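You operate a simulated robot arm through the tools that you are given. There is no shell and no other tool.

You are at the controls of a simulated robot arm. One attempt, no reset.

## Task
Set the flow to 10 litres a minute, then switch the pack off.
Fine: isolator on, start key; blue flow knob, by the flow display; stop key, then isolator off.

It is judged by the outcome, as a careful person would: the job done as asked, and still so three seconds after it is handed in. It fails if anything else is knocked over, pushed out of place, dropped, spilled or broken.

## Robot
A 7-joint arm with a two-finger parallel gripper, fixed in place. Base frame: the origin is on the floor under the middle of its stand, x ahead of it, y to its left, z up. Units: mm, rad, N and s.
With the tool pointing down near the work surface it reaches from about 520 to 960 mm from the base axis. Its first joint turns from -2.897 to 2.897 rad. Payload 3.91 kg.
Tool frame: the origin (TCP) lies between the finger pads and is the grasp point; the fingertips stand 30 mm ahead of it; z points along the fingers, y is the line along which they close. The gripper opens to 110 mm. The fingers are 20 mm wide and 10 mm thick; the gripper's body (48 by 112 mm) begins 55 mm behind the TCP.
Orientation is that of the tool frame in the base frame, as a unit quaternion [w, x, y, z]. With the fingers straight down and closing along the base's y, the tool's x points along the base's -x, its y along +y and its z along -z.

## Interface
- The arm moves only by the tool drive_tool. Its argument "targets" is a list of rows, each an object (a shift or turn left out is 0, a gripper value left out holds the last) with "claw": the opening in per cent of the stroke, from 0 (shut) to 100 (fully open); "translation": the shift along the tool's x, y, z in mm, a list of three; "rot": the turn, a rotation vector about the tool's x, y, z in rad, a list of three. In form: [{"claw": claw, "translation": [tx, ty, tz], "rot": [ax, ay, az]}, ...]. A call has 1 to 20 rows; each row is the pose to reach, as a shift and turn from the pose commanded when the call began, along the tool's axes at that moment. Rows are played at 5 a second. More than 50 mm and 0.15 rad between two rows, or a gripper value outside its range, and nothing of the call is played. A pose out of reach is approached as far as the arm can. The call stops where the force on the tool passes 40 N (or 10 N more than at its start, if that is more) or the arm is blocked; 0.2 s more then pass. The fingers move at their own pace (about 72 mm/s each) and stop on an object; they squeeze with about 39 N. The grip force told is the motor's: it shows also when the fingers shut on nothing. Time passes only in rows, and 0.2 s behind the last, so rows that repeat a pose let the fingers close. It gives the time, the measured TCP pose, the force on the tool (base axes), the opening and the grip force at its end, in the units of the frame above (readings bear some noise), with the torque about the TCP (base axes, N m) and any sound that the robot's microphone picked up.
- Cameras (640 x 400 px; columns grow to the right, rows downward): "scene" is fixed at [50.7, -500, 1634.8]; the picture's right is [0.30, -0.95, 0.00], its down [-0.71, -0.22, -0.67] and it looks along [0.64, 0.20, -0.74] (base axes); focal length 336 px, centre (320, 200). "wrist" rides on the gripper at [73, 17, -103] in the tool frame; the picture's right is [-0.23, 0.97, 0.00], its down [-0.76, -0.18, -0.62] and it looks along [-0.61, -0.14, 0.78] (tool axes); focal length 222 px, centre (320, 200). There is no depth. A picture from a camera that has moved, and an enlarged one, comes with that camera's place and axes in the base frame and with its lens.
- get_image(camera): a new picture of that camera. No time passes.
- move_column(by): slides the trunk up (or, below 0, down) by that many mm; the arm rides with it, the base frame stays. It gives what a move gives, with no picture.
- enlarge(camera, box): a new picture of the part [left, top, right, bottom] of that camera's present view, enlarged. No time passes.
- close_job(): hands the job in; it is judged then, once.

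Places have to be worked out from the pictures, the camera data and where the tool is seen. Open the gripper and draw the arm clear of the work before you hand the job in, unless the task says otherwise.

The tools are called by a JSON object that holds its "name" and its "arguments". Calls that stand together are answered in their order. drive_tool: Moves the arm, as the interface text tells. Its arguments: {"type":"object","properties":{"targets":{"type":"array"}},"required":["targets"]} The other tools are called the same way: move_column (by) moves the trunk up or down; get_image (camera) takes a picture; enlarge (camera, box) takes an enlarged picture of a part of a camera's view; close_job () hands the job in.

At the start:

```text
clock: 0.0
tcp_pos: [308.5, -281.5, 1333.5]
tcp_rot: [-0.001, 0.0, 1.0, 0.0]
force: [0.3, -0.4, 0.0]
wrist_torque: [0.01, -0.01, -0.01]
grip_width: 110.0
grasp_force: 0.1
trunk travel left (down, up): [-655.0, 27.0]
```

scene: 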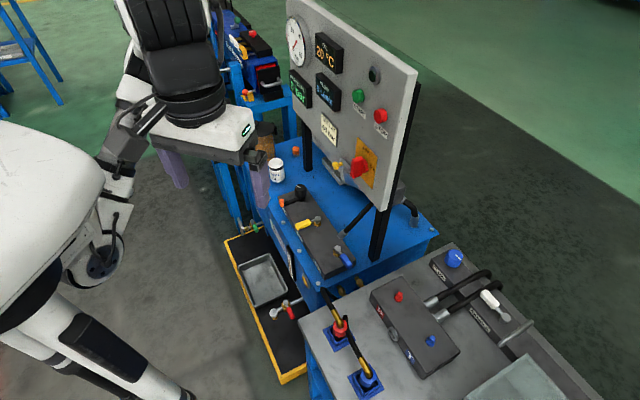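
wrist: 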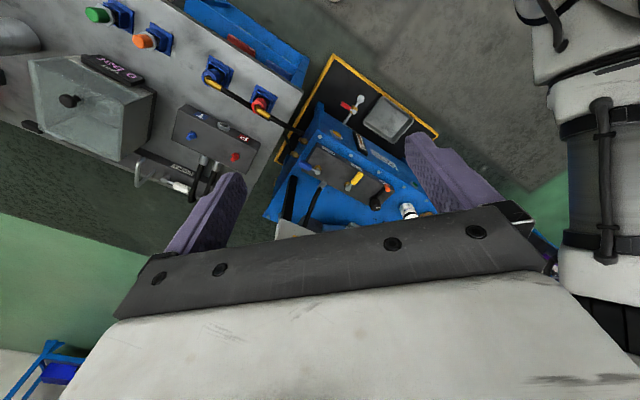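

I begin by looking closely at the panel and the pack in the scene camera to identify the controls.

{"name": "enlarge", "arguments": {"camera": "scene", "box": [270, 0, 430, 100]}}

{"name": "enlarge", "arguments": {"camera": "scene", "box": [280, 80, 440, 180]}}

{"name": "enlarge", "arguments": {"camera": "scene", "box": [230, 140, 450, 278]}}

{"name": "enlarge", "arguments": {"camera": "scene", "box": [300, 230, 540, 380]}}

```text
4.00 times, centred on (350, 50) of scene
camera zoom: at [50.7, -500.0, 1634.8], right [0.3, -0.95, 0.0], down [-0.71, -0.22, -0.67], along [0.64, 0.2, -0.74], focal length 1344 px, centre (200, 800)
```

zoom: 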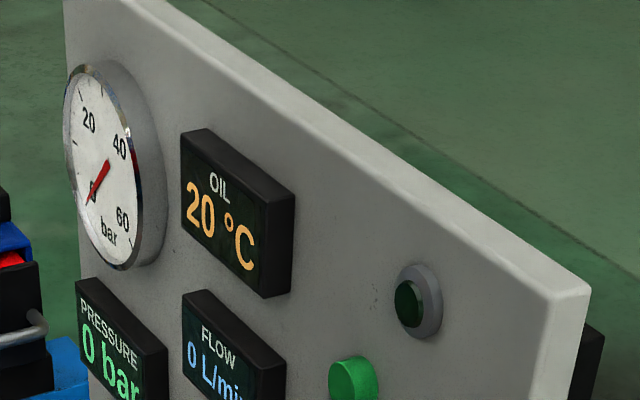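

```text
4.00 times, centred on (360, 130) of scene
camera zoom: at [50.7, -500.0, 1634.8], right [0.3, -0.95, 0.0], down [-0.71, -0.22, -0.67], along [0.64, 0.2, -0.74], focal length 1344 px, centre (160, 480)
```

zoom: 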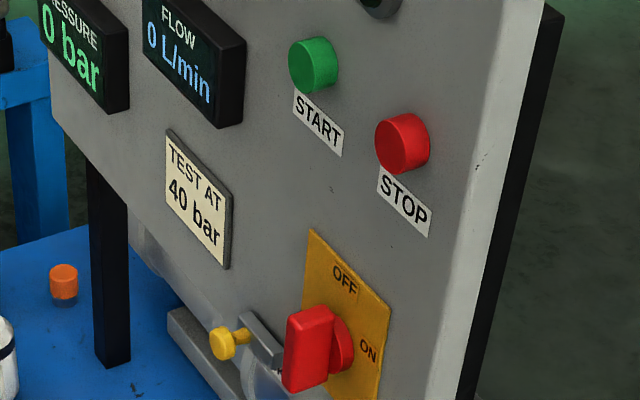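

```text
2.90 times, centred on (340, 209) of scene
camera zoom: at [50.7, -500.0, 1634.8], right [0.3, -0.95, 0.0], down [-0.71, -0.22, -0.67], along [0.64, 0.2, -0.74], focal length 974 px, centre (262, 174)
```

zoom: 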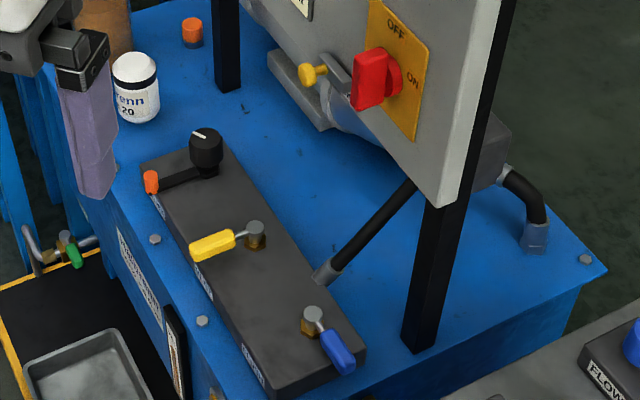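

```text
2.67 times, centred on (420, 305) of scene
camera zoom: at [50.7, -500.0, 1634.8], right [0.3, -0.95, 0.0], down [-0.71, -0.22, -0.67], along [0.64, 0.2, -0.74], focal length 896 px, centre (53, -80)
```

zoom: 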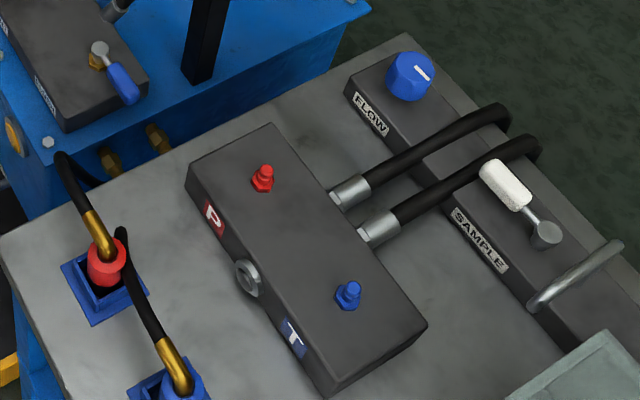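

The panel carries the gauge, displays, START/STOP keys and the red isolator handle (at OFF); the blue FLOW knob sits on a block on the bench to the right. From two views I place the tank manifold near (690, -245, 767) and the panel facing about (-0.7, 0.7, 0). I turn the tool toward the panel for a wrist view.

{"name": "drive_tool", "arguments": {"targets": [{"claw": 0, "translation": [-12, 12, 0], "rot": [0.0294, -0.0711, 0.0951]}, {"translation": [-25, 25, 0], "rot": [0.0589, -0.1423, 0.1903]}, {"translation": [-37, 37, 0], "rot": [0.0883, -0.2134, 0.2854]}, {"translation": [-50, 50, 0], "rot": [0.1178, -0.2845, 0.3805]}, {"translation": [-62, 62, 0], "rot": [0.1472, -0.3556, 0.4756]}, {"translation": [-75, 75, 0], "rot": [0.1766, -0.4268, 0.5708]}, {"translation": [-87, 87, 0], "rot": [0.2061, -0.4979, 0.6659]}, {"translation": [-100, 100, 0], "rot": [0.2355, -0.569, 0.761]}]}}

{"name": "get_image", "arguments": {"camera": "wrist"}}

{"name": "get_image", "arguments": {"camera": "scene"}}

```text
clock: 0.5
tcp_pos: [323.1, -270.5, 1329.2]
tcp_rot: [0.038, 0.042, 0.998, -0.027]
force: [2.4, -5.5, -1.8]
wrist_torque: [0.56, 0.12, 0.39]
grip_width: 39.8
grasp_force: 0.1
out of reach, approached as far as the arm can: row 1, 2
trunk travel left (down, up): [-655.0, 27.0]
stopped in row 2: the force on the tool passed its limit at 116 N (the readings are from after the stop); the commanded pose is now the measured one
```

```text
taken
camera wrist: at [246.9, -241.2, 1427.0], right [0.31, 0.95, -0.03], down [0.7, -0.21, 0.69], along [0.65, -0.24, -0.72], focal length 222 px, centre (320, 200)
```

wrist: 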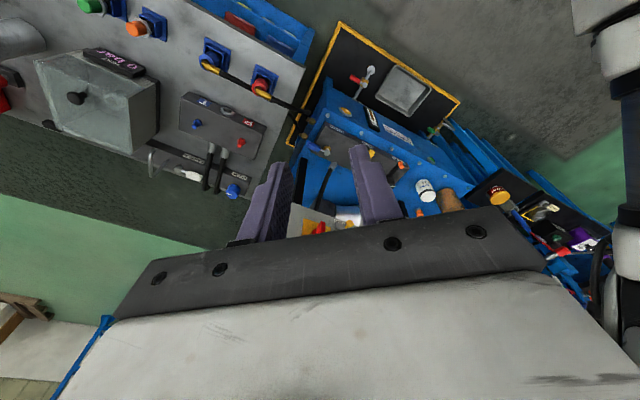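

```text
taken
```

scene: 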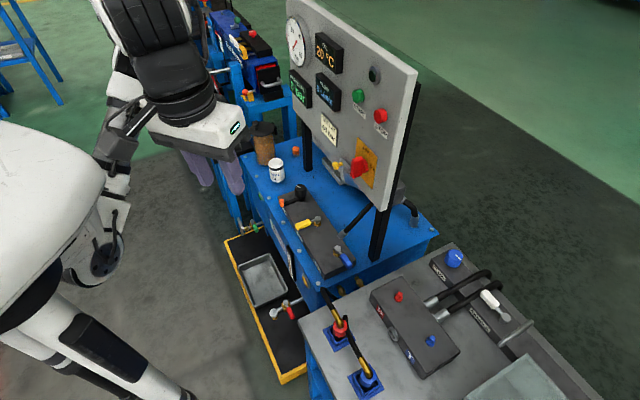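

The wrist seems near a joint limit in this folded-in pose (rows reported out of reach, nothing seen in contact). I'll move the tool outward along base x without rotating, in small steps, watching the force.

{"name": "drive_tool", "arguments": {"targets": [{"translation": [-19.9, 1.7, 1.5]}, {"translation": [-39.7, 3.4, 2.9]}, {"translation": [-59.6, 5.2, 4.4]}, {"translation": [-79.5, 6.9, 5.9]}, {"translation": [-99.4, 8.6, 7.4]}, {"translation": [-119.2, 10.3, 8.8]}, {"translation": [-139, 12, 10.3]}]}}

{"name": "get_image", "arguments": {"camera": "wrist"}}

{"name": "get_image", "arguments": {"camera": "scene"}}

```text
clock: 2.1
tcp_pos: [465.0, -271.0, 1328.5]
tcp_rot: [0.037, 0.044, 0.998, -0.027]
force: [-0.2, 0.0, -0.4]
wrist_torque: [0.03, 0.01, 0.0]
grip_width: 0.0
grasp_force: 37.8
trunk travel left (down, up): [-655.0, 27.0]
```

```text
taken
camera wrist: at [387.4, -240.4, 1426.5], right [0.31, 0.95, -0.03], down [0.7, -0.21, 0.69], along [0.65, -0.24, -0.72], focal length 222 px, centre (320, 200)
```

wrist: 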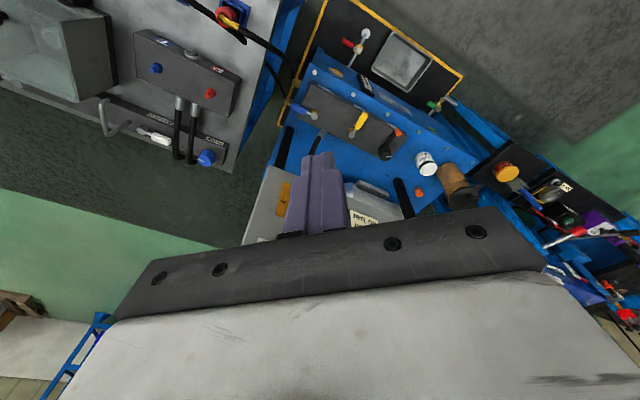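

```text
taken
```

scene: 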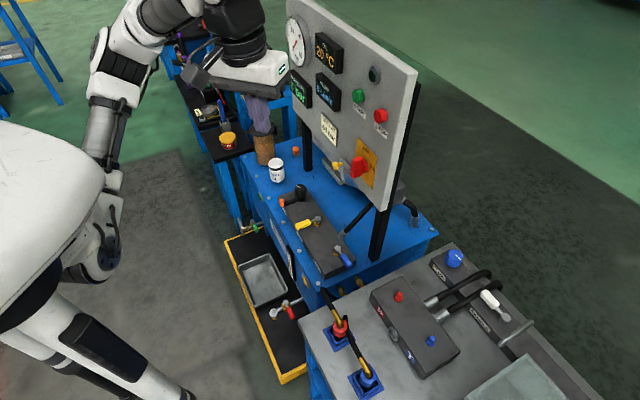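

Outward motion works freely. Now I turn the tool toward the panel (yaw ~45° and pitch up) in small steps.

{"name": "drive_tool", "arguments": {"targets": [{"rot": [0.02725, -0.0725, 0.083]}, {"rot": [0.0545, -0.145, 0.166]}, {"rot": [0.08175, -0.2175, 0.249]}, {"rot": [0.109, -0.29, 0.332]}, {"rot": [0.13625, -0.3625, 0.415]}, {"rot": [0.1635, -0.435, 0.498]}, {"rot": [0.19075, -0.5075, 0.581]}, {"rot": [0.218, -0.58, 0.664]}]}}

{"name": "get_image", "arguments": {"camera": "wrist"}}

{"name": "get_image", "arguments": {"camera": "scene"}}

```text
clock: 3.9
tcp_pos: [463.1, -269.6, 1331.3]
tcp_rot: [0.318, 0.356, 0.869, -0.129]
force: [0.3, -0.4, -0.4]
wrist_torque: [0.03, -0.02, 0.0]
grip_width: 0.0
grasp_force: 37.8
trunk travel left (down, up): [-655.0, 27.0]
```

```text
taken
camera wrist: at [389.5, -171.9, 1363.3], right [0.81, 0.57, 0.15], down [0.0, -0.25, 0.97], along [0.59, -0.78, -0.21], focal length 222 px, centre (320, 200)
```

wrist: 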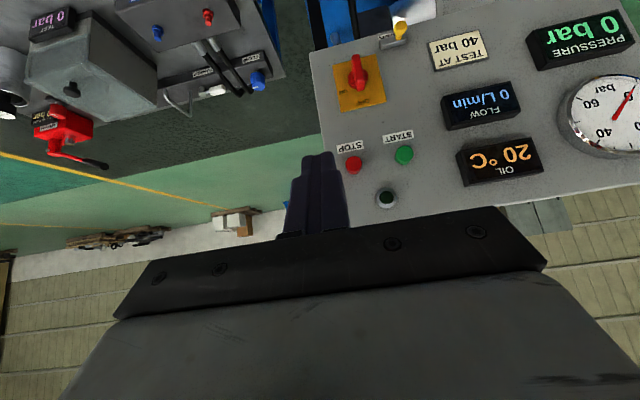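

```text
taken
```

scene: 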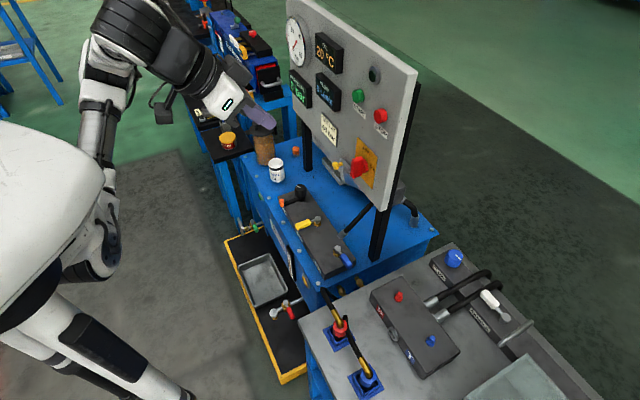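

The panel is now well in view (image upside down). I enlarge it to locate isolator, keys and displays precisely.

{"name": "enlarge", "arguments": {"camera": "wrist", "box": [300, 20, 460, 120]}}

{"name": "enlarge", "arguments": {"camera": "wrist", "box": [310, 110, 470, 210]}}

{"name": "enlarge", "arguments": {"camera": "wrist", "box": [120, 0, 320, 125]}}

```text
4.00 times, centred on (380, 70) of wrist
camera zoom: at [389.5, -171.9, 1363.3], right [0.81, 0.57, 0.15], down [0.0, -0.25, 0.97], along [0.59, -0.78, -0.21], focal length 888 px, centre (80, 720)
```

zoom: 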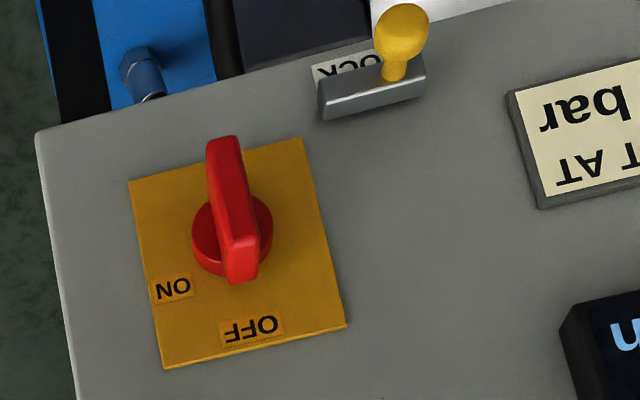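

```text
4.00 times, centred on (390, 160) of wrist
camera zoom: at [389.5, -171.9, 1363.3], right [0.81, 0.57, 0.15], down [0.0, -0.25, 0.97], along [0.59, -0.78, -0.21], focal length 888 px, centre (40, 360)
```

zoom: 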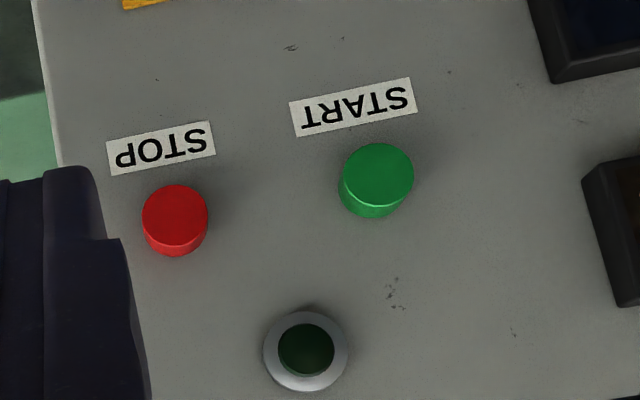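

```text
3.20 times, centred on (220, 62) of wrist
camera zoom: at [389.5, -171.9, 1363.3], right [0.81, 0.57, 0.15], down [0.0, -0.25, 0.97], along [0.59, -0.78, -0.21], focal length 711 px, centre (640, 640)
```

zoom: 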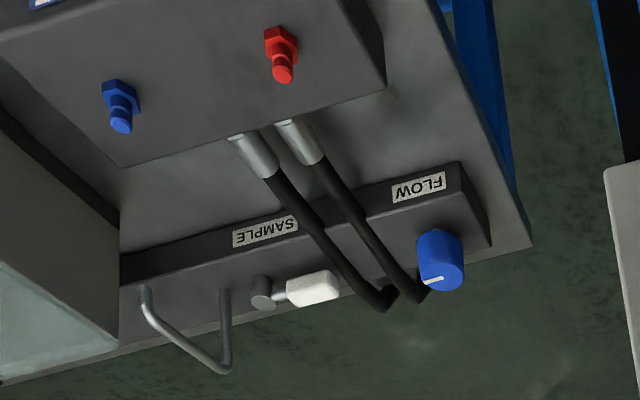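

I triangulate START ≈ (744, -374, 1222), STOP ≈ (679, -438, 1223), OFF label ≈ (712, -413, 1097), giving panel normal ≈ (-0.707, 0.707, 0). Also a yellow-knobbed "LOCK" item sits beside the isolator; I check that and the fingertip projection for calibration.

{"name": "enlarge", "arguments": {"camera": "scene", "box": [240, 90, 320, 140]}}

{"name": "enlarge", "arguments": {"camera": "scene", "box": [320, 140, 400, 190]}}

{"name": "enlarge", "arguments": {"camera": "wrist", "box": [370, 0, 450, 50]}}

```text
8.00 times, centred on (280, 115) of scene
camera zoom: at [50.7, -500.0, 1634.8], right [0.3, -0.95, 0.0], down [-0.71, -0.22, -0.67], along [0.64, 0.2, -0.74], focal length 2688 px, centre (640, 880)
```

zoom: 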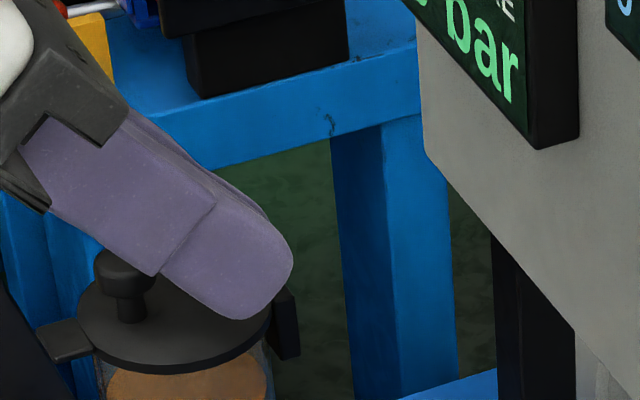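

```text
8.00 times, centred on (360, 165) of scene
camera zoom: at [50.7, -500.0, 1634.8], right [0.3, -0.95, 0.0], down [-0.71, -0.22, -0.67], along [0.64, 0.2, -0.74], focal length 2688 px, centre (0, 480)
```

zoom: 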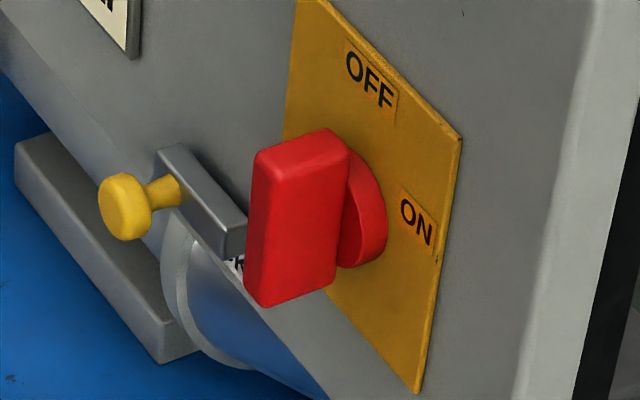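

```text
8.00 times, centred on (410, 25) of wrist
camera zoom: at [389.5, -171.9, 1363.3], right [0.81, 0.57, 0.15], down [0.0, -0.25, 0.97], along [0.59, -0.78, -0.21], focal length 1777 px, centre (-400, 1600)
```

zoom: 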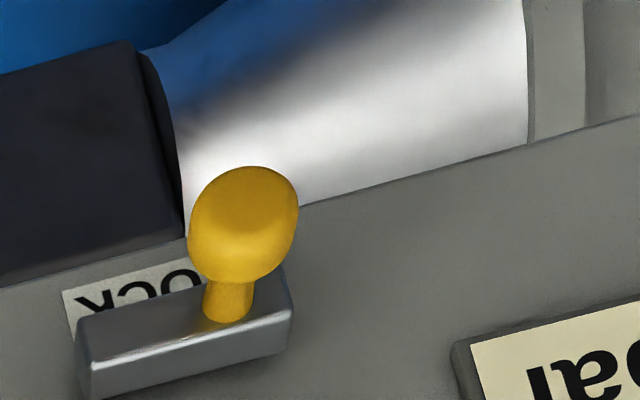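

The scene camera sees the fingertip about 5–6 px lower than predicted, so I correct for that: isolator plate centre ≈ (709, -411, 1065), START ≈ (742, -373, 1229), STOP ≈ (677, -437, 1230). The lock bar appears retracted beside the isolator. Next I pitch the tool up to horizontal in place.

{"name": "drive_tool", "arguments": {"targets": [{"rot": [0, -0.124, 0]}, {"rot": [0, -0.248, 0]}, {"rot": [0, -0.372, 0]}, {"rot": [0, -0.497, 0]}, {"rot": [0, -0.621, 0]}, {"rot": [0, -0.745, 0]}, {"rot": [0, -0.869, 0]}]}}

{"name": "get_image", "arguments": {"camera": "wrist"}}

{"name": "get_image", "arguments": {"camera": "scene"}}

```text
clock: 5.5
tcp_pos: [473.4, -289.0, 1355.7]
tcp_rot: [0.654, 0.268, 0.656, -0.266]
force: [0.2, 0.6, 0.7]
wrist_torque: [0.0, -0.01, -0.01]
grip_width: 0.0
grasp_force: 37.7
out of reach, approached as far as the arm can: row 6, 7
trunk travel left (down, up): [-655.0, 27.0]
```

```text
taken
camera wrist: at [412.4, -202.2, 1284.5], right [0.68, 0.69, 0.23], down [-0.57, 0.31, 0.76], along [0.46, -0.65, 0.6], focal length 222 px, centre (320, 200)
```

wrist: 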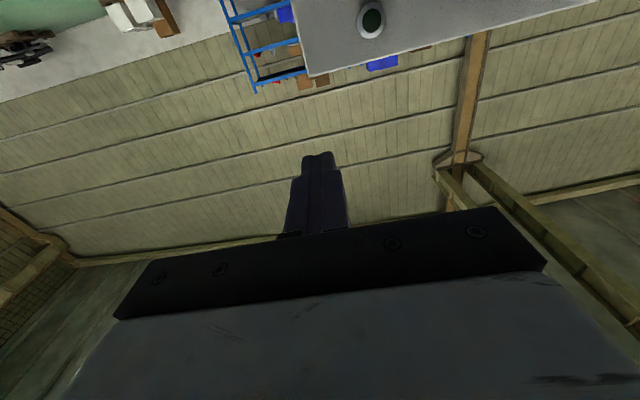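

```text
taken
```

scene: 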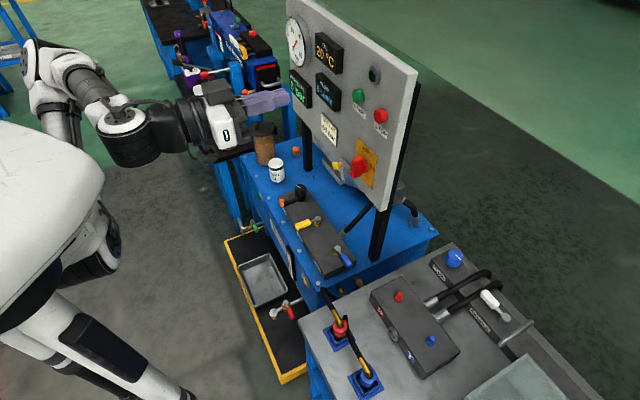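

The tool is now horizontal facing the panel at (473, -289, 1356), slightly displaced from command. I lower the trunk in two stages so the arm keeps its shape and comes to the isolator's height, checking clearances with the scene camera.

{"name": "move_column", "arguments": {"by": -150}}

{"name": "get_image", "arguments": {"camera": "scene"}}

{"name": "get_image", "arguments": {"camera": "wrist"}}

```text
clock: 7.2
tcp_pos: [473.9, -287.4, 1206.0]
tcp_rot: [0.653, 0.269, 0.656, -0.267]
force: [0.3, 0.2, -0.1]
wrist_torque: [0.01, -0.02, -0.01]
grip_width: 0.0
grasp_force: 37.8
trunk travel left (down, up): [-505.0, 177.0]
```

```text
taken
```

scene: 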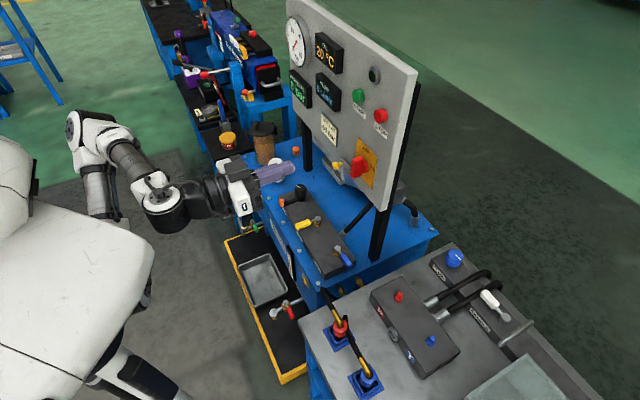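

```text
taken
camera wrist: at [412.3, -202.1, 1134.8], right [0.68, 0.69, 0.23], down [-0.57, 0.31, 0.76], along [0.46, -0.65, 0.6], focal length 222 px, centre (320, 200)
```

wrist: 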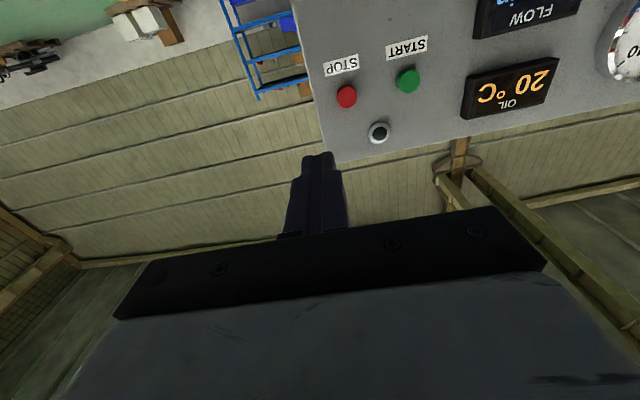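

Clearances look fine. I lower the rest of the way to about isolator height and look again.

{"name": "move_column", "arguments": {"by": -140}}

{"name": "get_image", "arguments": {"camera": "scene"}}

{"name": "get_image", "arguments": {"camera": "wrist"}}

```text
clock: 8.9
tcp_pos: [473.9, -287.7, 1065.9]
tcp_rot: [0.653, 0.268, 0.656, -0.266]
force: [0.4, 0.3, 0.0]
wrist_torque: [0.0, 0.02, 0.01]
grip_width: 0.2
grasp_force: 37.3
trunk travel left (down, up): [-365.0, 317.0]
```

```text
taken
```

scene: 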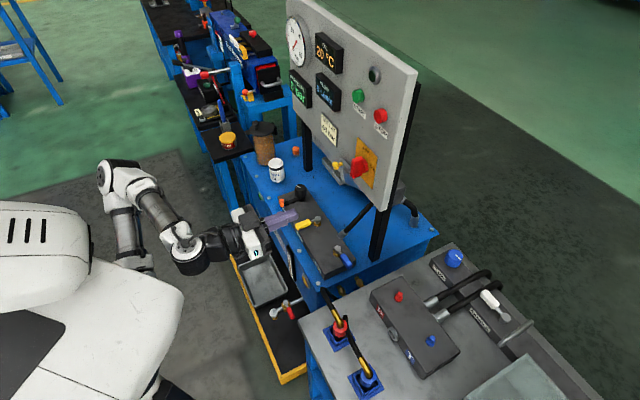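

```text
taken
camera wrist: at [412.3, -202.1, 994.8], right [0.68, 0.69, 0.23], down [-0.57, 0.31, 0.76], along [0.46, -0.65, 0.6], focal length 222 px, centre (320, 200)
```

wrist: 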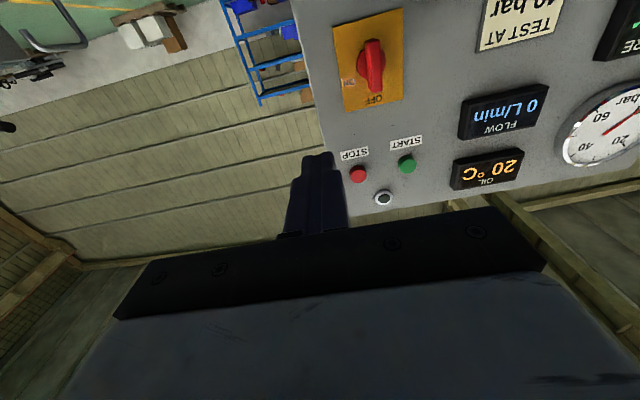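

I zoom on the isolator from this new wrist pose to triangulate it in the arm's own frame.

{"name": "enlarge", "arguments": {"camera": "wrist", "box": [310, 0, 470, 100]}}

{"name": "enlarge", "arguments": {"camera": "wrist", "box": [310, 110, 470, 210]}}

{"name": "enlarge", "arguments": {"camera": "scene", "box": [220, 180, 300, 230]}}

```text
4.00 times, centred on (390, 50) of wrist
camera zoom: at [412.3, -202.1, 994.8], right [0.68, 0.69, 0.23], down [-0.57, 0.31, 0.76], along [0.46, -0.65, 0.6], focal length 888 px, centre (40, 800)
```

zoom: 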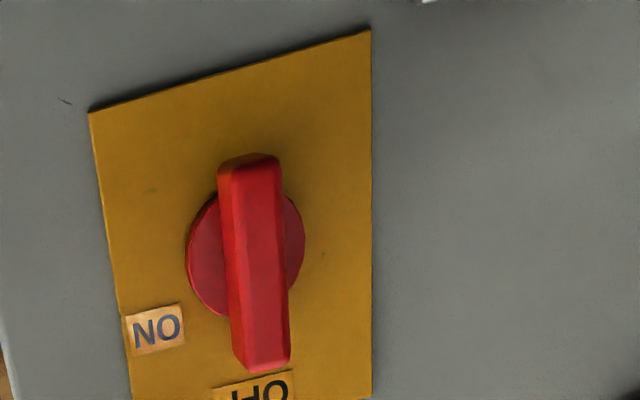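

```text
4.00 times, centred on (390, 160) of wrist
camera zoom: at [412.3, -202.1, 994.8], right [0.68, 0.69, 0.23], down [-0.57, 0.31, 0.76], along [0.46, -0.65, 0.6], focal length 888 px, centre (40, 360)
```

zoom: 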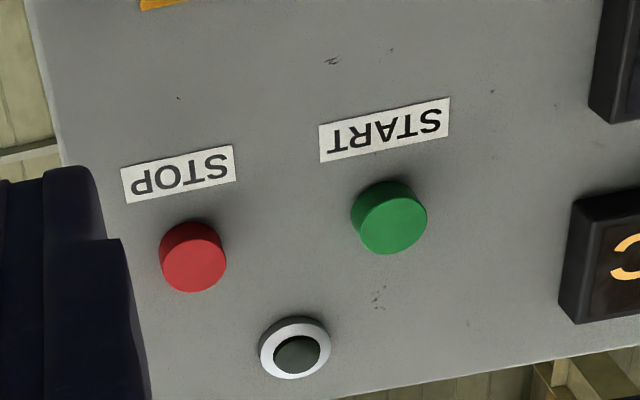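

```text
8.00 times, centred on (260, 205) of scene
camera zoom: at [50.7, -500.0, 1634.8], right [0.3, -0.95, 0.0], down [-0.71, -0.22, -0.67], along [0.64, 0.2, -0.74], focal length 2688 px, centre (800, 160)
```

zoom: 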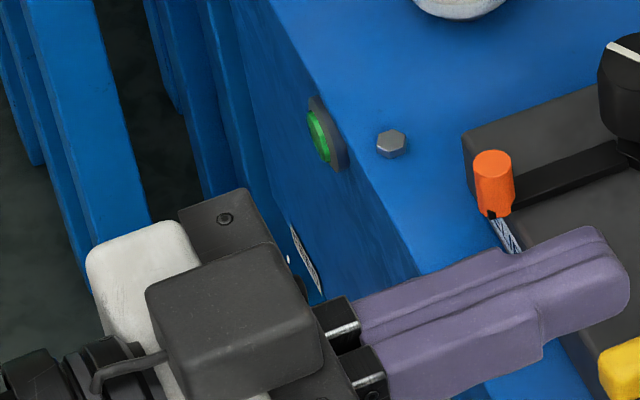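

Triangulating with two wrist views: handle centre ≈ (689, -391, 1054), ~58 mm long, ~15 mm wide, front face 34 mm off the plate; START ≈ (740, -372, 1227), STOP ≈ (676, -436, 1228). I open the gripper to ~55 mm and go to a standoff in front of the handle.

{"name": "drive_tool", "arguments": {"targets": [{"claw": 50, "translation": [3, 20, 0]}, {"translation": [6, 40, 0]}, {"translation": [9, 60, 0]}, {"translation": [12, 78, 0]}, {"translation": [12, 78, 20]}, {"translation": [12, 78, 40]}, {"translation": [12, 78, 60]}, {"translation": [12, 78, 80]}, {"translation": [12, 78, 100]}, {"translation": [12, 78, 110]}]}}

{"name": "get_image", "arguments": {"camera": "wrist"}}

{"name": "get_image", "arguments": {"camera": "scene"}}

```text
clock: 11.1
tcp_pos: [607.4, -308.7, 1052.3]
tcp_rot: [0.653, 0.269, 0.657, -0.266]
force: [-0.6, -0.6, 0.5]
wrist_torque: [-0.01, -0.01, -0.04]
grip_width: 55.0
grasp_force: 0.1
out of reach, approached as far as the arm can: row 1, 2, 3, 4
trunk travel left (down, up): [-365.0, 317.0]
```

```text
taken
camera wrist: at [546.1, -223.5, 981.8], right [0.68, 0.69, 0.23], down [-0.57, 0.31, 0.76], along [0.46, -0.65, 0.6], focal length 222 px, centre (320, 200)
```

wrist: 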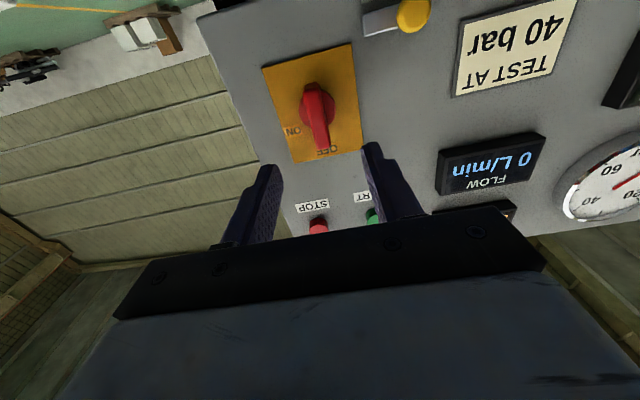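

```text
taken
```

scene: 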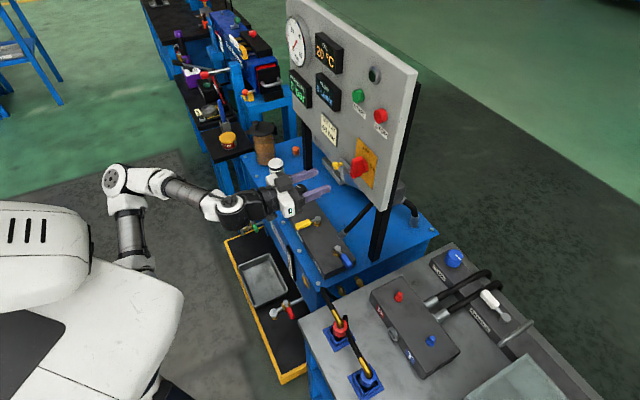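

I'm at standoff ~106 mm short of the grasp pose. I zoom in to check the lateral alignment of handle and fingers, and look at the LOCK piece.

{"name": "enlarge", "arguments": {"camera": "wrist", "box": [240, 70, 400, 170]}}

{"name": "enlarge", "arguments": {"camera": "wrist", "box": [350, 0, 470, 75]}}

```text
4.00 times, centred on (320, 120) of wrist
camera zoom: at [546.1, -223.5, 981.8], right [0.68, 0.69, 0.23], down [-0.57, 0.31, 0.76], along [0.46, -0.65, 0.6], focal length 888 px, centre (320, 520)
```

zoom: 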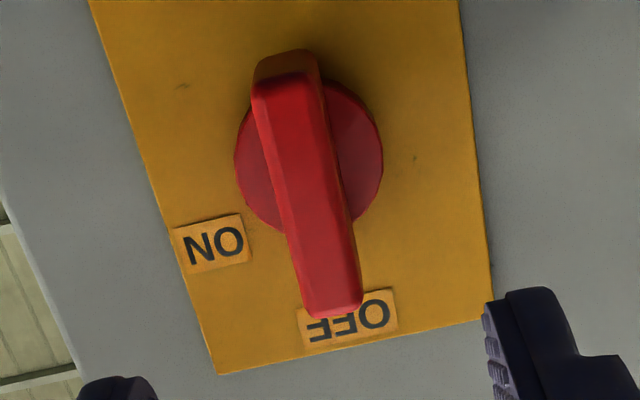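

```text
5.33 times, centred on (410, 38) of wrist
camera zoom: at [546.1, -223.5, 981.8], right [0.68, 0.69, 0.23], down [-0.57, 0.31, 0.76], along [0.46, -0.65, 0.6], focal length 1185 px, centre (-160, 1067)
```

zoom: 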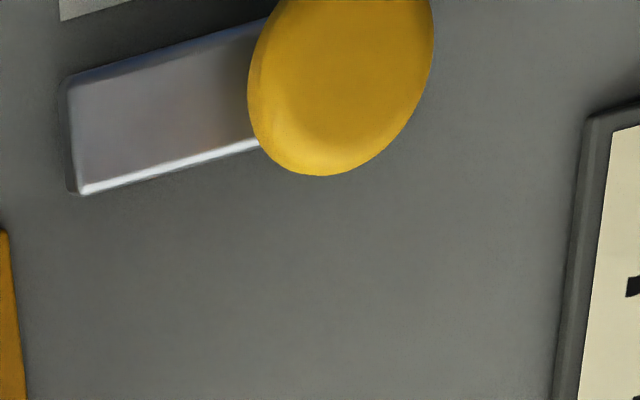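

Handle offset relative to the tool axis is about -2.4 mm in tool y and ~1.5 mm up. I correct that and approach 90 mm, leaving the last bit for a check.

{"name": "drive_tool", "arguments": {"targets": [{"translation": [-1.5, -2.4, 15]}, {"translation": [-1.5, -2.4, 30]}, {"translation": [-1.5, -2.4, 45]}, {"translation": [-1.5, -2.4, 60]}, {"translation": [-1.5, -2.4, 75]}, {"translation": [-1.5, -2.4, 88]}]}}

{"name": "get_image", "arguments": {"camera": "wrist"}}

{"name": "enlarge", "arguments": {"camera": "scene", "box": [280, 120, 440, 220]}}

```text
clock: 12.5
tcp_pos: [669.3, -371.3, 1052.9]
tcp_rot: [0.654, 0.268, 0.656, -0.266]
force: [-1.0, -1.0, -0.3]
wrist_torque: [0.04, -0.03, -0.02]
grip_width: 55.2
grasp_force: 0.1
trunk travel left (down, up): [-365.0, 317.0]
```

```text
taken
camera wrist: at [607.2, -286.4, 983.3], right [0.68, 0.69, 0.23], down [-0.57, 0.31, 0.76], along [0.46, -0.65, 0.6], focal length 222 px, centre (320, 200)
```

wrist: 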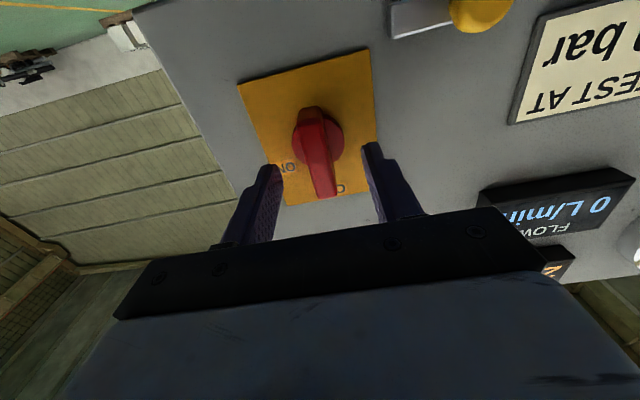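

```text
4.00 times, centred on (360, 170) of scene
camera zoom: at [50.7, -500.0, 1634.8], right [0.3, -0.95, 0.0], down [-0.71, -0.22, -0.67], along [0.64, 0.2, -0.74], focal length 1344 px, centre (160, 320)
```

zoom: 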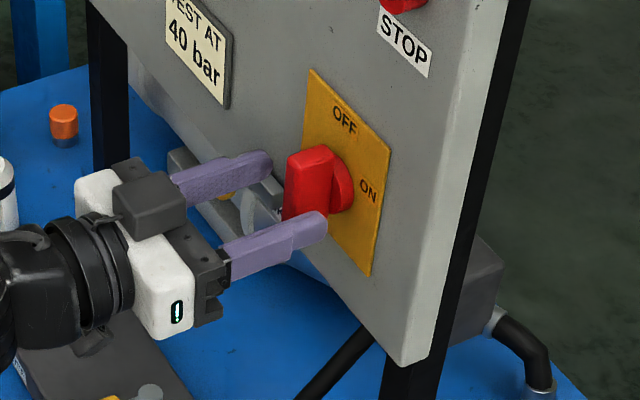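

Fingertips are level with the handle's front face and straddle it symmetrically. I advance 18 mm so the pads overlap the handle, then close.

{"name": "drive_tool", "arguments": {"targets": [{"translation": [0, 0, 6]}, {"translation": [0, 0, 12]}, {"translation": [0, 0, 18]}, {"translation": [0, 0, 18]}]}}

{"name": "get_image", "arguments": {"camera": "wrist"}}

{"name": "enlarge", "arguments": {"camera": "scene", "box": [310, 130, 410, 192]}}

```text
clock: 13.5
tcp_pos: [681.0, -383.9, 1053.9]
tcp_rot: [0.653, 0.269, 0.656, -0.266]
force: [-0.4, 0.4, -0.7]
wrist_torque: [0.02, 0.03, -0.02]
grip_width: 55.0
grasp_force: 0.0
trunk travel left (down, up): [-365.0, 317.0]
```

```text
taken
camera wrist: at [619.4, -299.0, 983.2], right [0.68, 0.69, 0.23], down [-0.57, 0.31, 0.76], along [0.46, -0.65, 0.6], focal length 222 px, centre (320, 200)
```

wrist: 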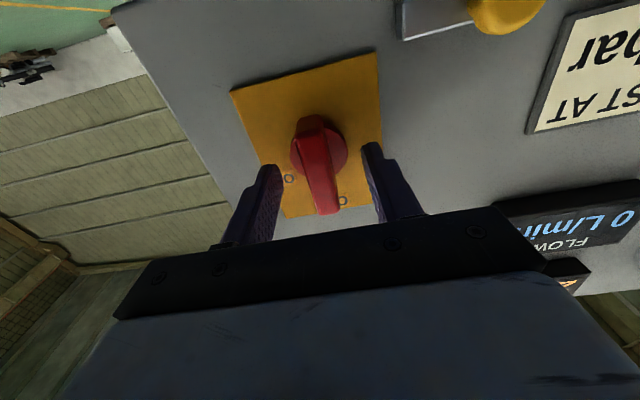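

```text
6.40 times, centred on (360, 161) of scene
camera zoom: at [50.7, -500.0, 1634.8], right [0.3, -0.95, 0.0], down [-0.71, -0.22, -0.67], along [0.64, 0.2, -0.74], focal length 2151 px, centre (64, 450)
```

zoom: 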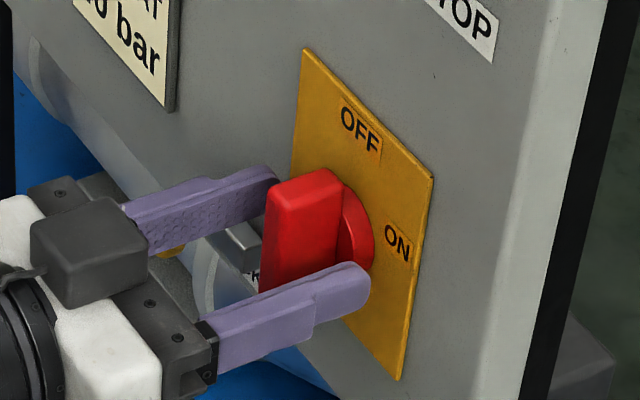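

Fingers straddle the handle with no contact force. I close the gripper on it.

{"name": "drive_tool", "arguments": {"targets": [{"claw": 0, "translation": [0, 0, 0]}, {"translation": [0, 0, 0]}, {"translation": [0, 0, 0]}, {"translation": [0, 0, 0]}]}}

{"name": "get_image", "arguments": {"camera": "wrist"}}

{"name": "enlarge", "arguments": {"camera": "scene", "box": [310, 130, 410, 192]}}

```text
clock: 14.5
tcp_pos: [680.3, -383.8, 1055.4]
tcp_rot: [0.652, 0.27, 0.656, -0.267]
force: [2.0, -0.3, 0.8]
wrist_torque: [0.12, 0.1, -1.1]
grip_width: 15.8
grasp_force: 45.1
trunk travel left (down, up): [-365.0, 317.0]
```

```text
taken
camera wrist: at [619.5, -298.9, 983.2], right [0.68, 0.69, 0.23], down [-0.57, 0.31, 0.76], along [0.46, -0.65, 0.6], focal length 222 px, centre (320, 200)
```

wrist: 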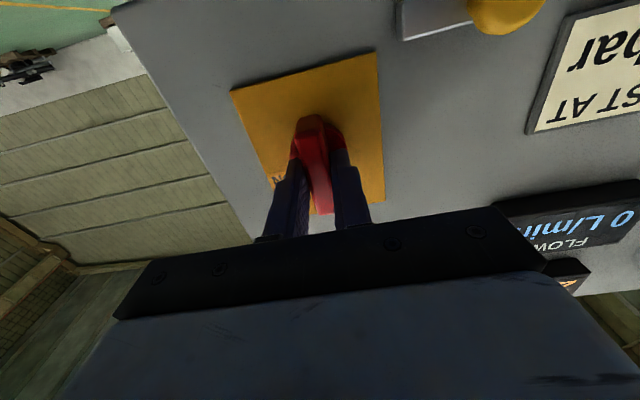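

```text
6.40 times, centred on (360, 161) of scene
camera zoom: at [50.7, -500.0, 1634.8], right [0.3, -0.95, 0.0], down [-0.71, -0.22, -0.67], along [0.64, 0.2, -0.74], focal length 2151 px, centre (64, 450)
```

zoom: 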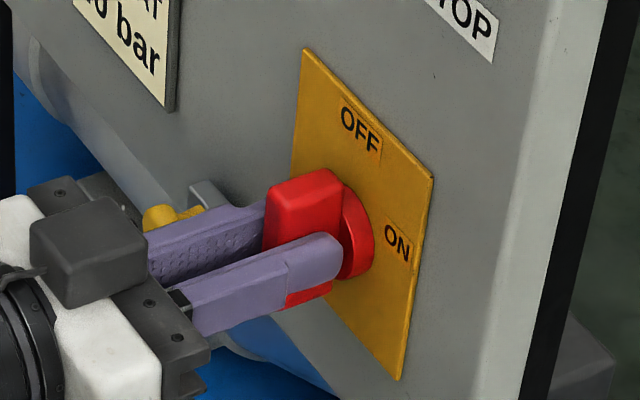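

Grip is good: width 15.8 mm, low lateral force. I turn clockwise (+ about tool z) gradually to ~1 rad and check.

{"name": "drive_tool", "arguments": {"targets": [{"rot": [0, 0, 0.1]}, {"rot": [0, 0, 0.2]}, {"rot": [0, 0, 0.3]}, {"rot": [0, 0, 0.4]}, {"rot": [0, 0, 0.5]}, {"rot": [0, 0, 0.6]}, {"rot": [0, 0, 0.7]}, {"rot": [0, 0, 0.8]}]}}

{"name": "get_image", "arguments": {"camera": "wrist"}}

{"name": "enlarge", "arguments": {"camera": "scene", "box": [310, 130, 410, 192]}}

```text
clock: 16.3
tcp_pos: [677.3, -386.2, 1051.8]
tcp_rot: [0.704, 0.505, 0.499, 0.008]
force: [-15.2, -3.1, -11.7]
wrist_torque: [-0.27, -0.12, -0.48]
grip_width: 15.7
grasp_force: 45.3
trunk travel left (down, up): [-365.0, 317.0]
```

```text
taken
camera wrist: at [651.0, -267.1, 1016.7], right [0.36, 0.36, 0.86], down [-0.91, -0.04, 0.41], along [0.18, -0.93, 0.31], focal length 222 px, centre (320, 200)
```

wrist: 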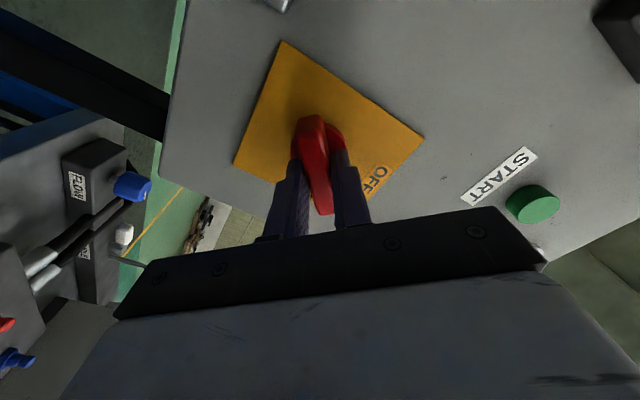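

```text
6.40 times, centred on (360, 161) of scene
camera zoom: at [50.7, -500.0, 1634.8], right [0.3, -0.95, 0.0], down [-0.71, -0.22, -0.67], along [0.64, 0.2, -0.74], focal length 2151 px, centre (64, 450)
```

zoom: 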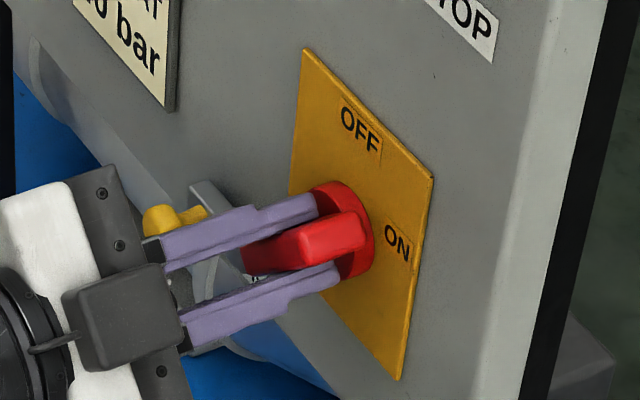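

The handle follows (now ~45°). The lateral force (~20 N along the closing direction) implies the true axis is ~6 mm lower than my tool axis, so I shift the tool to relieve it before continuing.

{"name": "drive_tool", "arguments": {"targets": [{"translation": [0, -1.5, 0]}, {"translation": [0, -3, 0]}, {"translation": [0, -4.3, 0]}, {"translation": [0.4, -4.8, 0], "rot": [0, 0, 0.1]}, {"translation": [0.8, -5.2, 0], "rot": [0, 0, 0.2]}, {"translation": [1.1, -5.6, 0], "rot": [0, 0, 0.3]}]}}

{"name": "get_image", "arguments": {"camera": "wrist"}}

{"name": "enlarge", "arguments": {"camera": "scene", "box": [310, 130, 410, 192]}}

```text
clock: 17.7
tcp_pos: [678.8, -386.1, 1050.9]
tcp_rot: [0.697, 0.57, 0.418, 0.116]
force: [4.1, -9.2, 18.7]
wrist_torque: [0.13, 0.04, -1.21]
grip_width: 15.8
grasp_force: 45.1
trunk travel left (down, up): [-365.0, 317.0]
```

```text
taken
camera wrist: at [655.9, -262.0, 1035.5], right [0.16, 0.17, 0.97], down [-0.98, -0.11, 0.18], along [0.14, -0.98, 0.15], focal length 222 px, centre (320, 200)
```

wrist: 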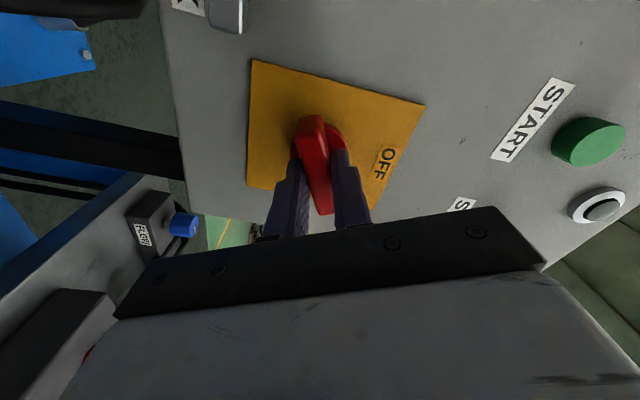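

```text
6.40 times, centred on (360, 161) of scene
camera zoom: at [50.7, -500.0, 1634.8], right [0.3, -0.95, 0.0], down [-0.71, -0.22, -0.67], along [0.64, 0.2, -0.74], focal length 2151 px, centre (64, 450)
```

zoom: 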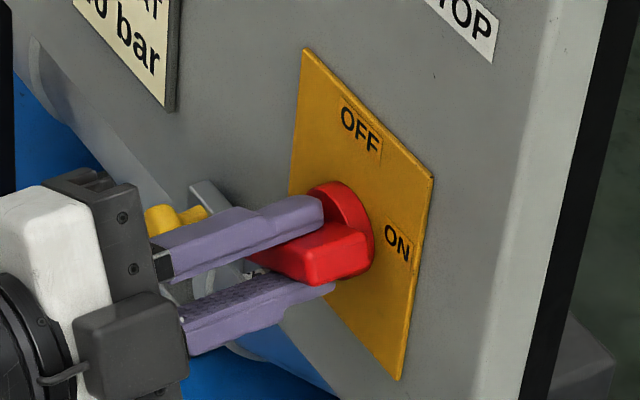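

The relief slightly overshot (now +15 N along closing axis). I back off 2 mm and continue turning toward 90°.

{"name": "drive_tool", "arguments": {"targets": [{"translation": [0, 2, 0]}, {"translation": [0, 2, 0], "rot": [0, 0, 0.1]}, {"translation": [0, 2, 0], "rot": [0, 0, 0.2]}, {"translation": [0, 2, 0], "rot": [0, 0, 0.3]}]}}

{"name": "get_image", "arguments": {"camera": "wrist"}}

{"name": "enlarge", "arguments": {"camera": "scene", "box": [310, 130, 410, 192]}}

{"name": "enlarge", "arguments": {"camera": "scene", "box": [280, 20, 408, 100]}}

```text
clock: 18.7
tcp_pos: [678.7, -386.8, 1050.1]
tcp_rot: [0.671, 0.628, 0.328, 0.218]
force: [-3.7, -10.1, 8.0]
wrist_torque: [-0.43, -0.49, 1.17]
grip_width: 16.0
grasp_force: 45.0
trunk travel left (down, up): [-365.0, 317.0]
```

```text
taken
camera wrist: at [657.4, -260.7, 1057.3], right [-0.04, -0.05, 1.0], down [-0.99, -0.12, -0.04], along [0.12, -0.99, -0.04], focal length 222 px, centre (320, 200)
```

wrist: 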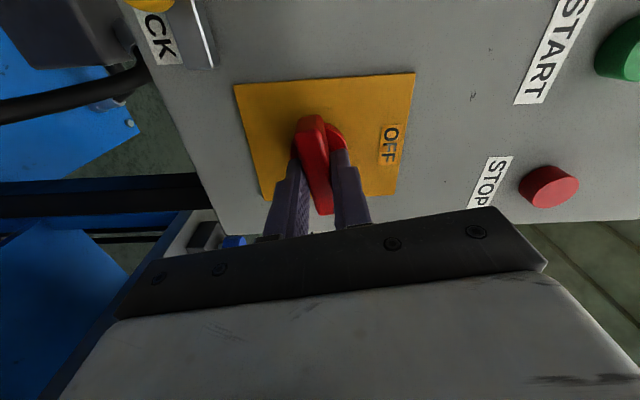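

```text
6.40 times, centred on (360, 161) of scene
camera zoom: at [50.7, -500.0, 1634.8], right [0.3, -0.95, 0.0], down [-0.71, -0.22, -0.67], along [0.64, 0.2, -0.74], focal length 2151 px, centre (64, 450)
```

zoom: 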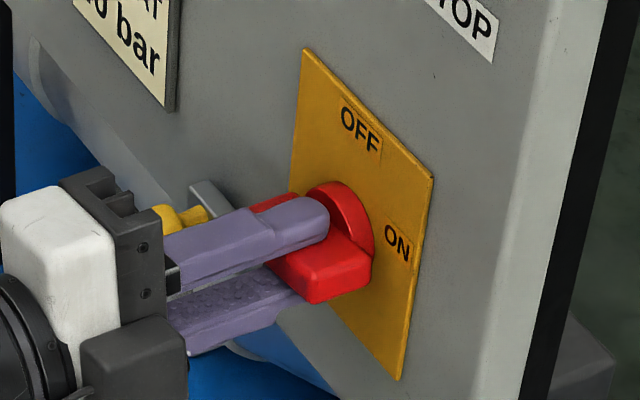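

```text
5.00 times, centred on (344, 60) of scene
camera zoom: at [50.7, -500.0, 1634.8], right [0.3, -0.95, 0.0], down [-0.71, -0.22, -0.67], along [0.64, 0.2, -0.74], focal length 1680 px, centre (200, 900)
```

zoom: 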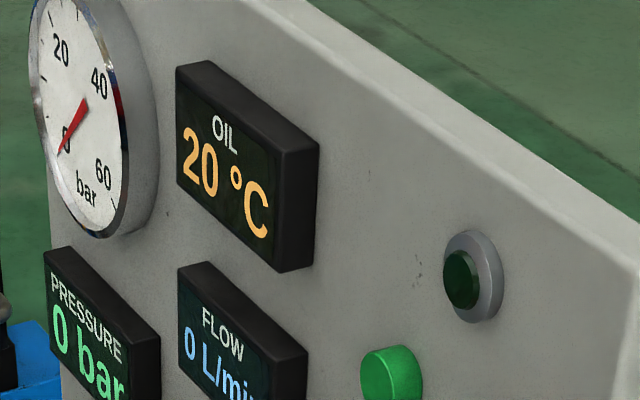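

Handle at ~80°, no stop felt. I turn the remaining ~0.17 rad to 90°.

{"name": "drive_tool", "arguments": {"targets": [{"rot": [0, 0, 0.06]}, {"rot": [0, 0, 0.12]}, {"rot": [0, 0, 0.18]}, {"rot": [0, 0, 0.18]}]}}

{"name": "enlarge", "arguments": {"camera": "scene", "box": [310, 130, 410, 192]}}

{"name": "get_image", "arguments": {"camera": "wrist"}}

```text
clock: 19.6
tcp_pos: [677.9, -387.1, 1050.9]
tcp_rot: [0.656, 0.648, 0.269, 0.277]
force: [0.2, -2.4, 7.7]
wrist_torque: [0.35, 0.82, -0.28]
grip_width: 16.2
grasp_force: 44.9
out of reach, approached as far as the arm can: row 3, 4
trunk travel left (down, up): [-365.0, 317.0]
stopped in row 4: the force on the tool passed its limit at 43 N (the readings are from after the stop); the commanded pose is now the measured one
```

```text
6.40 times, centred on (360, 161) of scene
camera zoom: at [50.7, -500.0, 1634.8], right [0.3, -0.95, 0.0], down [-0.71, -0.22, -0.67], along [0.64, 0.2, -0.74], focal length 2151 px, centre (64, 450)
```

zoom: 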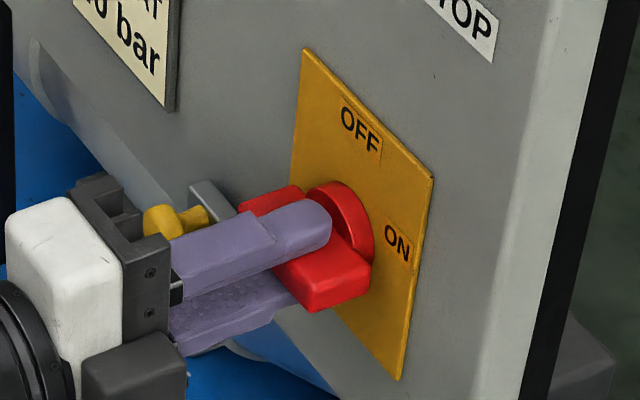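

```text
taken
camera wrist: at [656.2, -261.7, 1066.7], right [-0.17, -0.15, 0.97], down [-0.98, -0.11, -0.19], along [0.13, -0.98, -0.13], focal length 222 px, centre (320, 200)
```

wrist: 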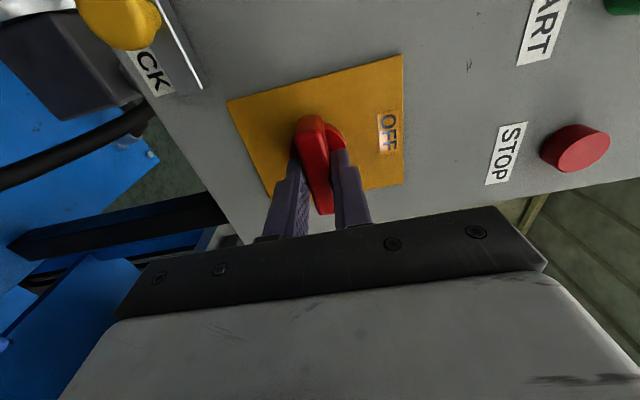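

The tool roll is now 90° and the handle lies horizontal at ON (arm just reached its roll limit). I open the fingers and back straight off.

{"name": "drive_tool", "arguments": {"targets": [{"claw": 45, "translation": [0, 0, 0]}, {"translation": [0, 0, 0]}, {"translation": [0, 0, 0]}, {"translation": [0, 0, -15]}, {"translation": [0, 0, -30]}, {"translation": [0, 0, -50]}, {"translation": [0, 0, -70]}, {"translation": [0, 0, -90]}]}}

{"name": "enlarge", "arguments": {"camera": "scene", "box": [310, 130, 410, 192]}}

{"name": "get_image", "arguments": {"camera": "wrist"}}

{"name": "get_image", "arguments": {"camera": "scene"}}

```text
clock: 21.4
tcp_pos: [616.1, -321.9, 1046.3]
tcp_rot: [0.656, 0.648, 0.27, 0.277]
force: [0.4, 0.9, 0.1]
wrist_torque: [-0.04, -0.03, -0.02]
grip_width: 49.6
grasp_force: 0.0
trunk travel left (down, up): [-365.0, 317.0]
```

```text
6.40 times, centred on (360, 161) of scene
camera zoom: at [50.7, -500.0, 1634.8], right [0.3, -0.95, 0.0], down [-0.71, -0.22, -0.67], along [0.64, 0.2, -0.74], focal length 2151 px, centre (64, 450)
```

zoom: 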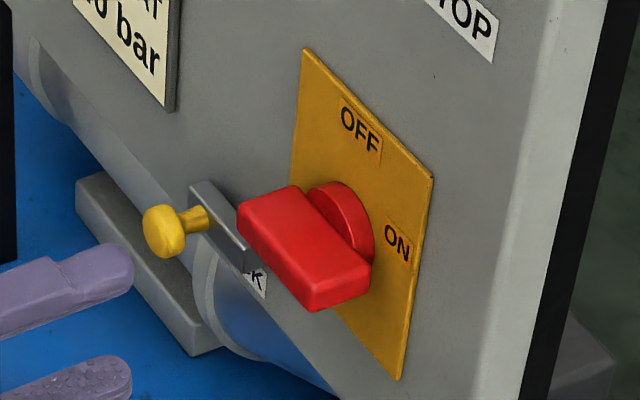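

```text
taken
camera wrist: at [593.3, -198.0, 1064.1], right [-0.17, -0.16, 0.97], down [-0.98, -0.11, -0.19], along [0.13, -0.98, -0.13], focal length 222 px, centre (320, 200)
```

wrist: 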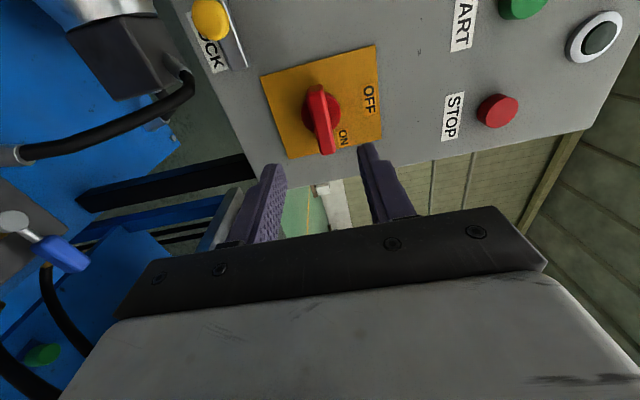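

```text
taken
```

scene: 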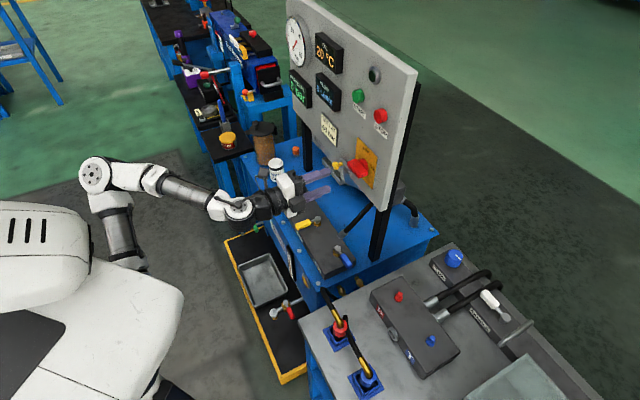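

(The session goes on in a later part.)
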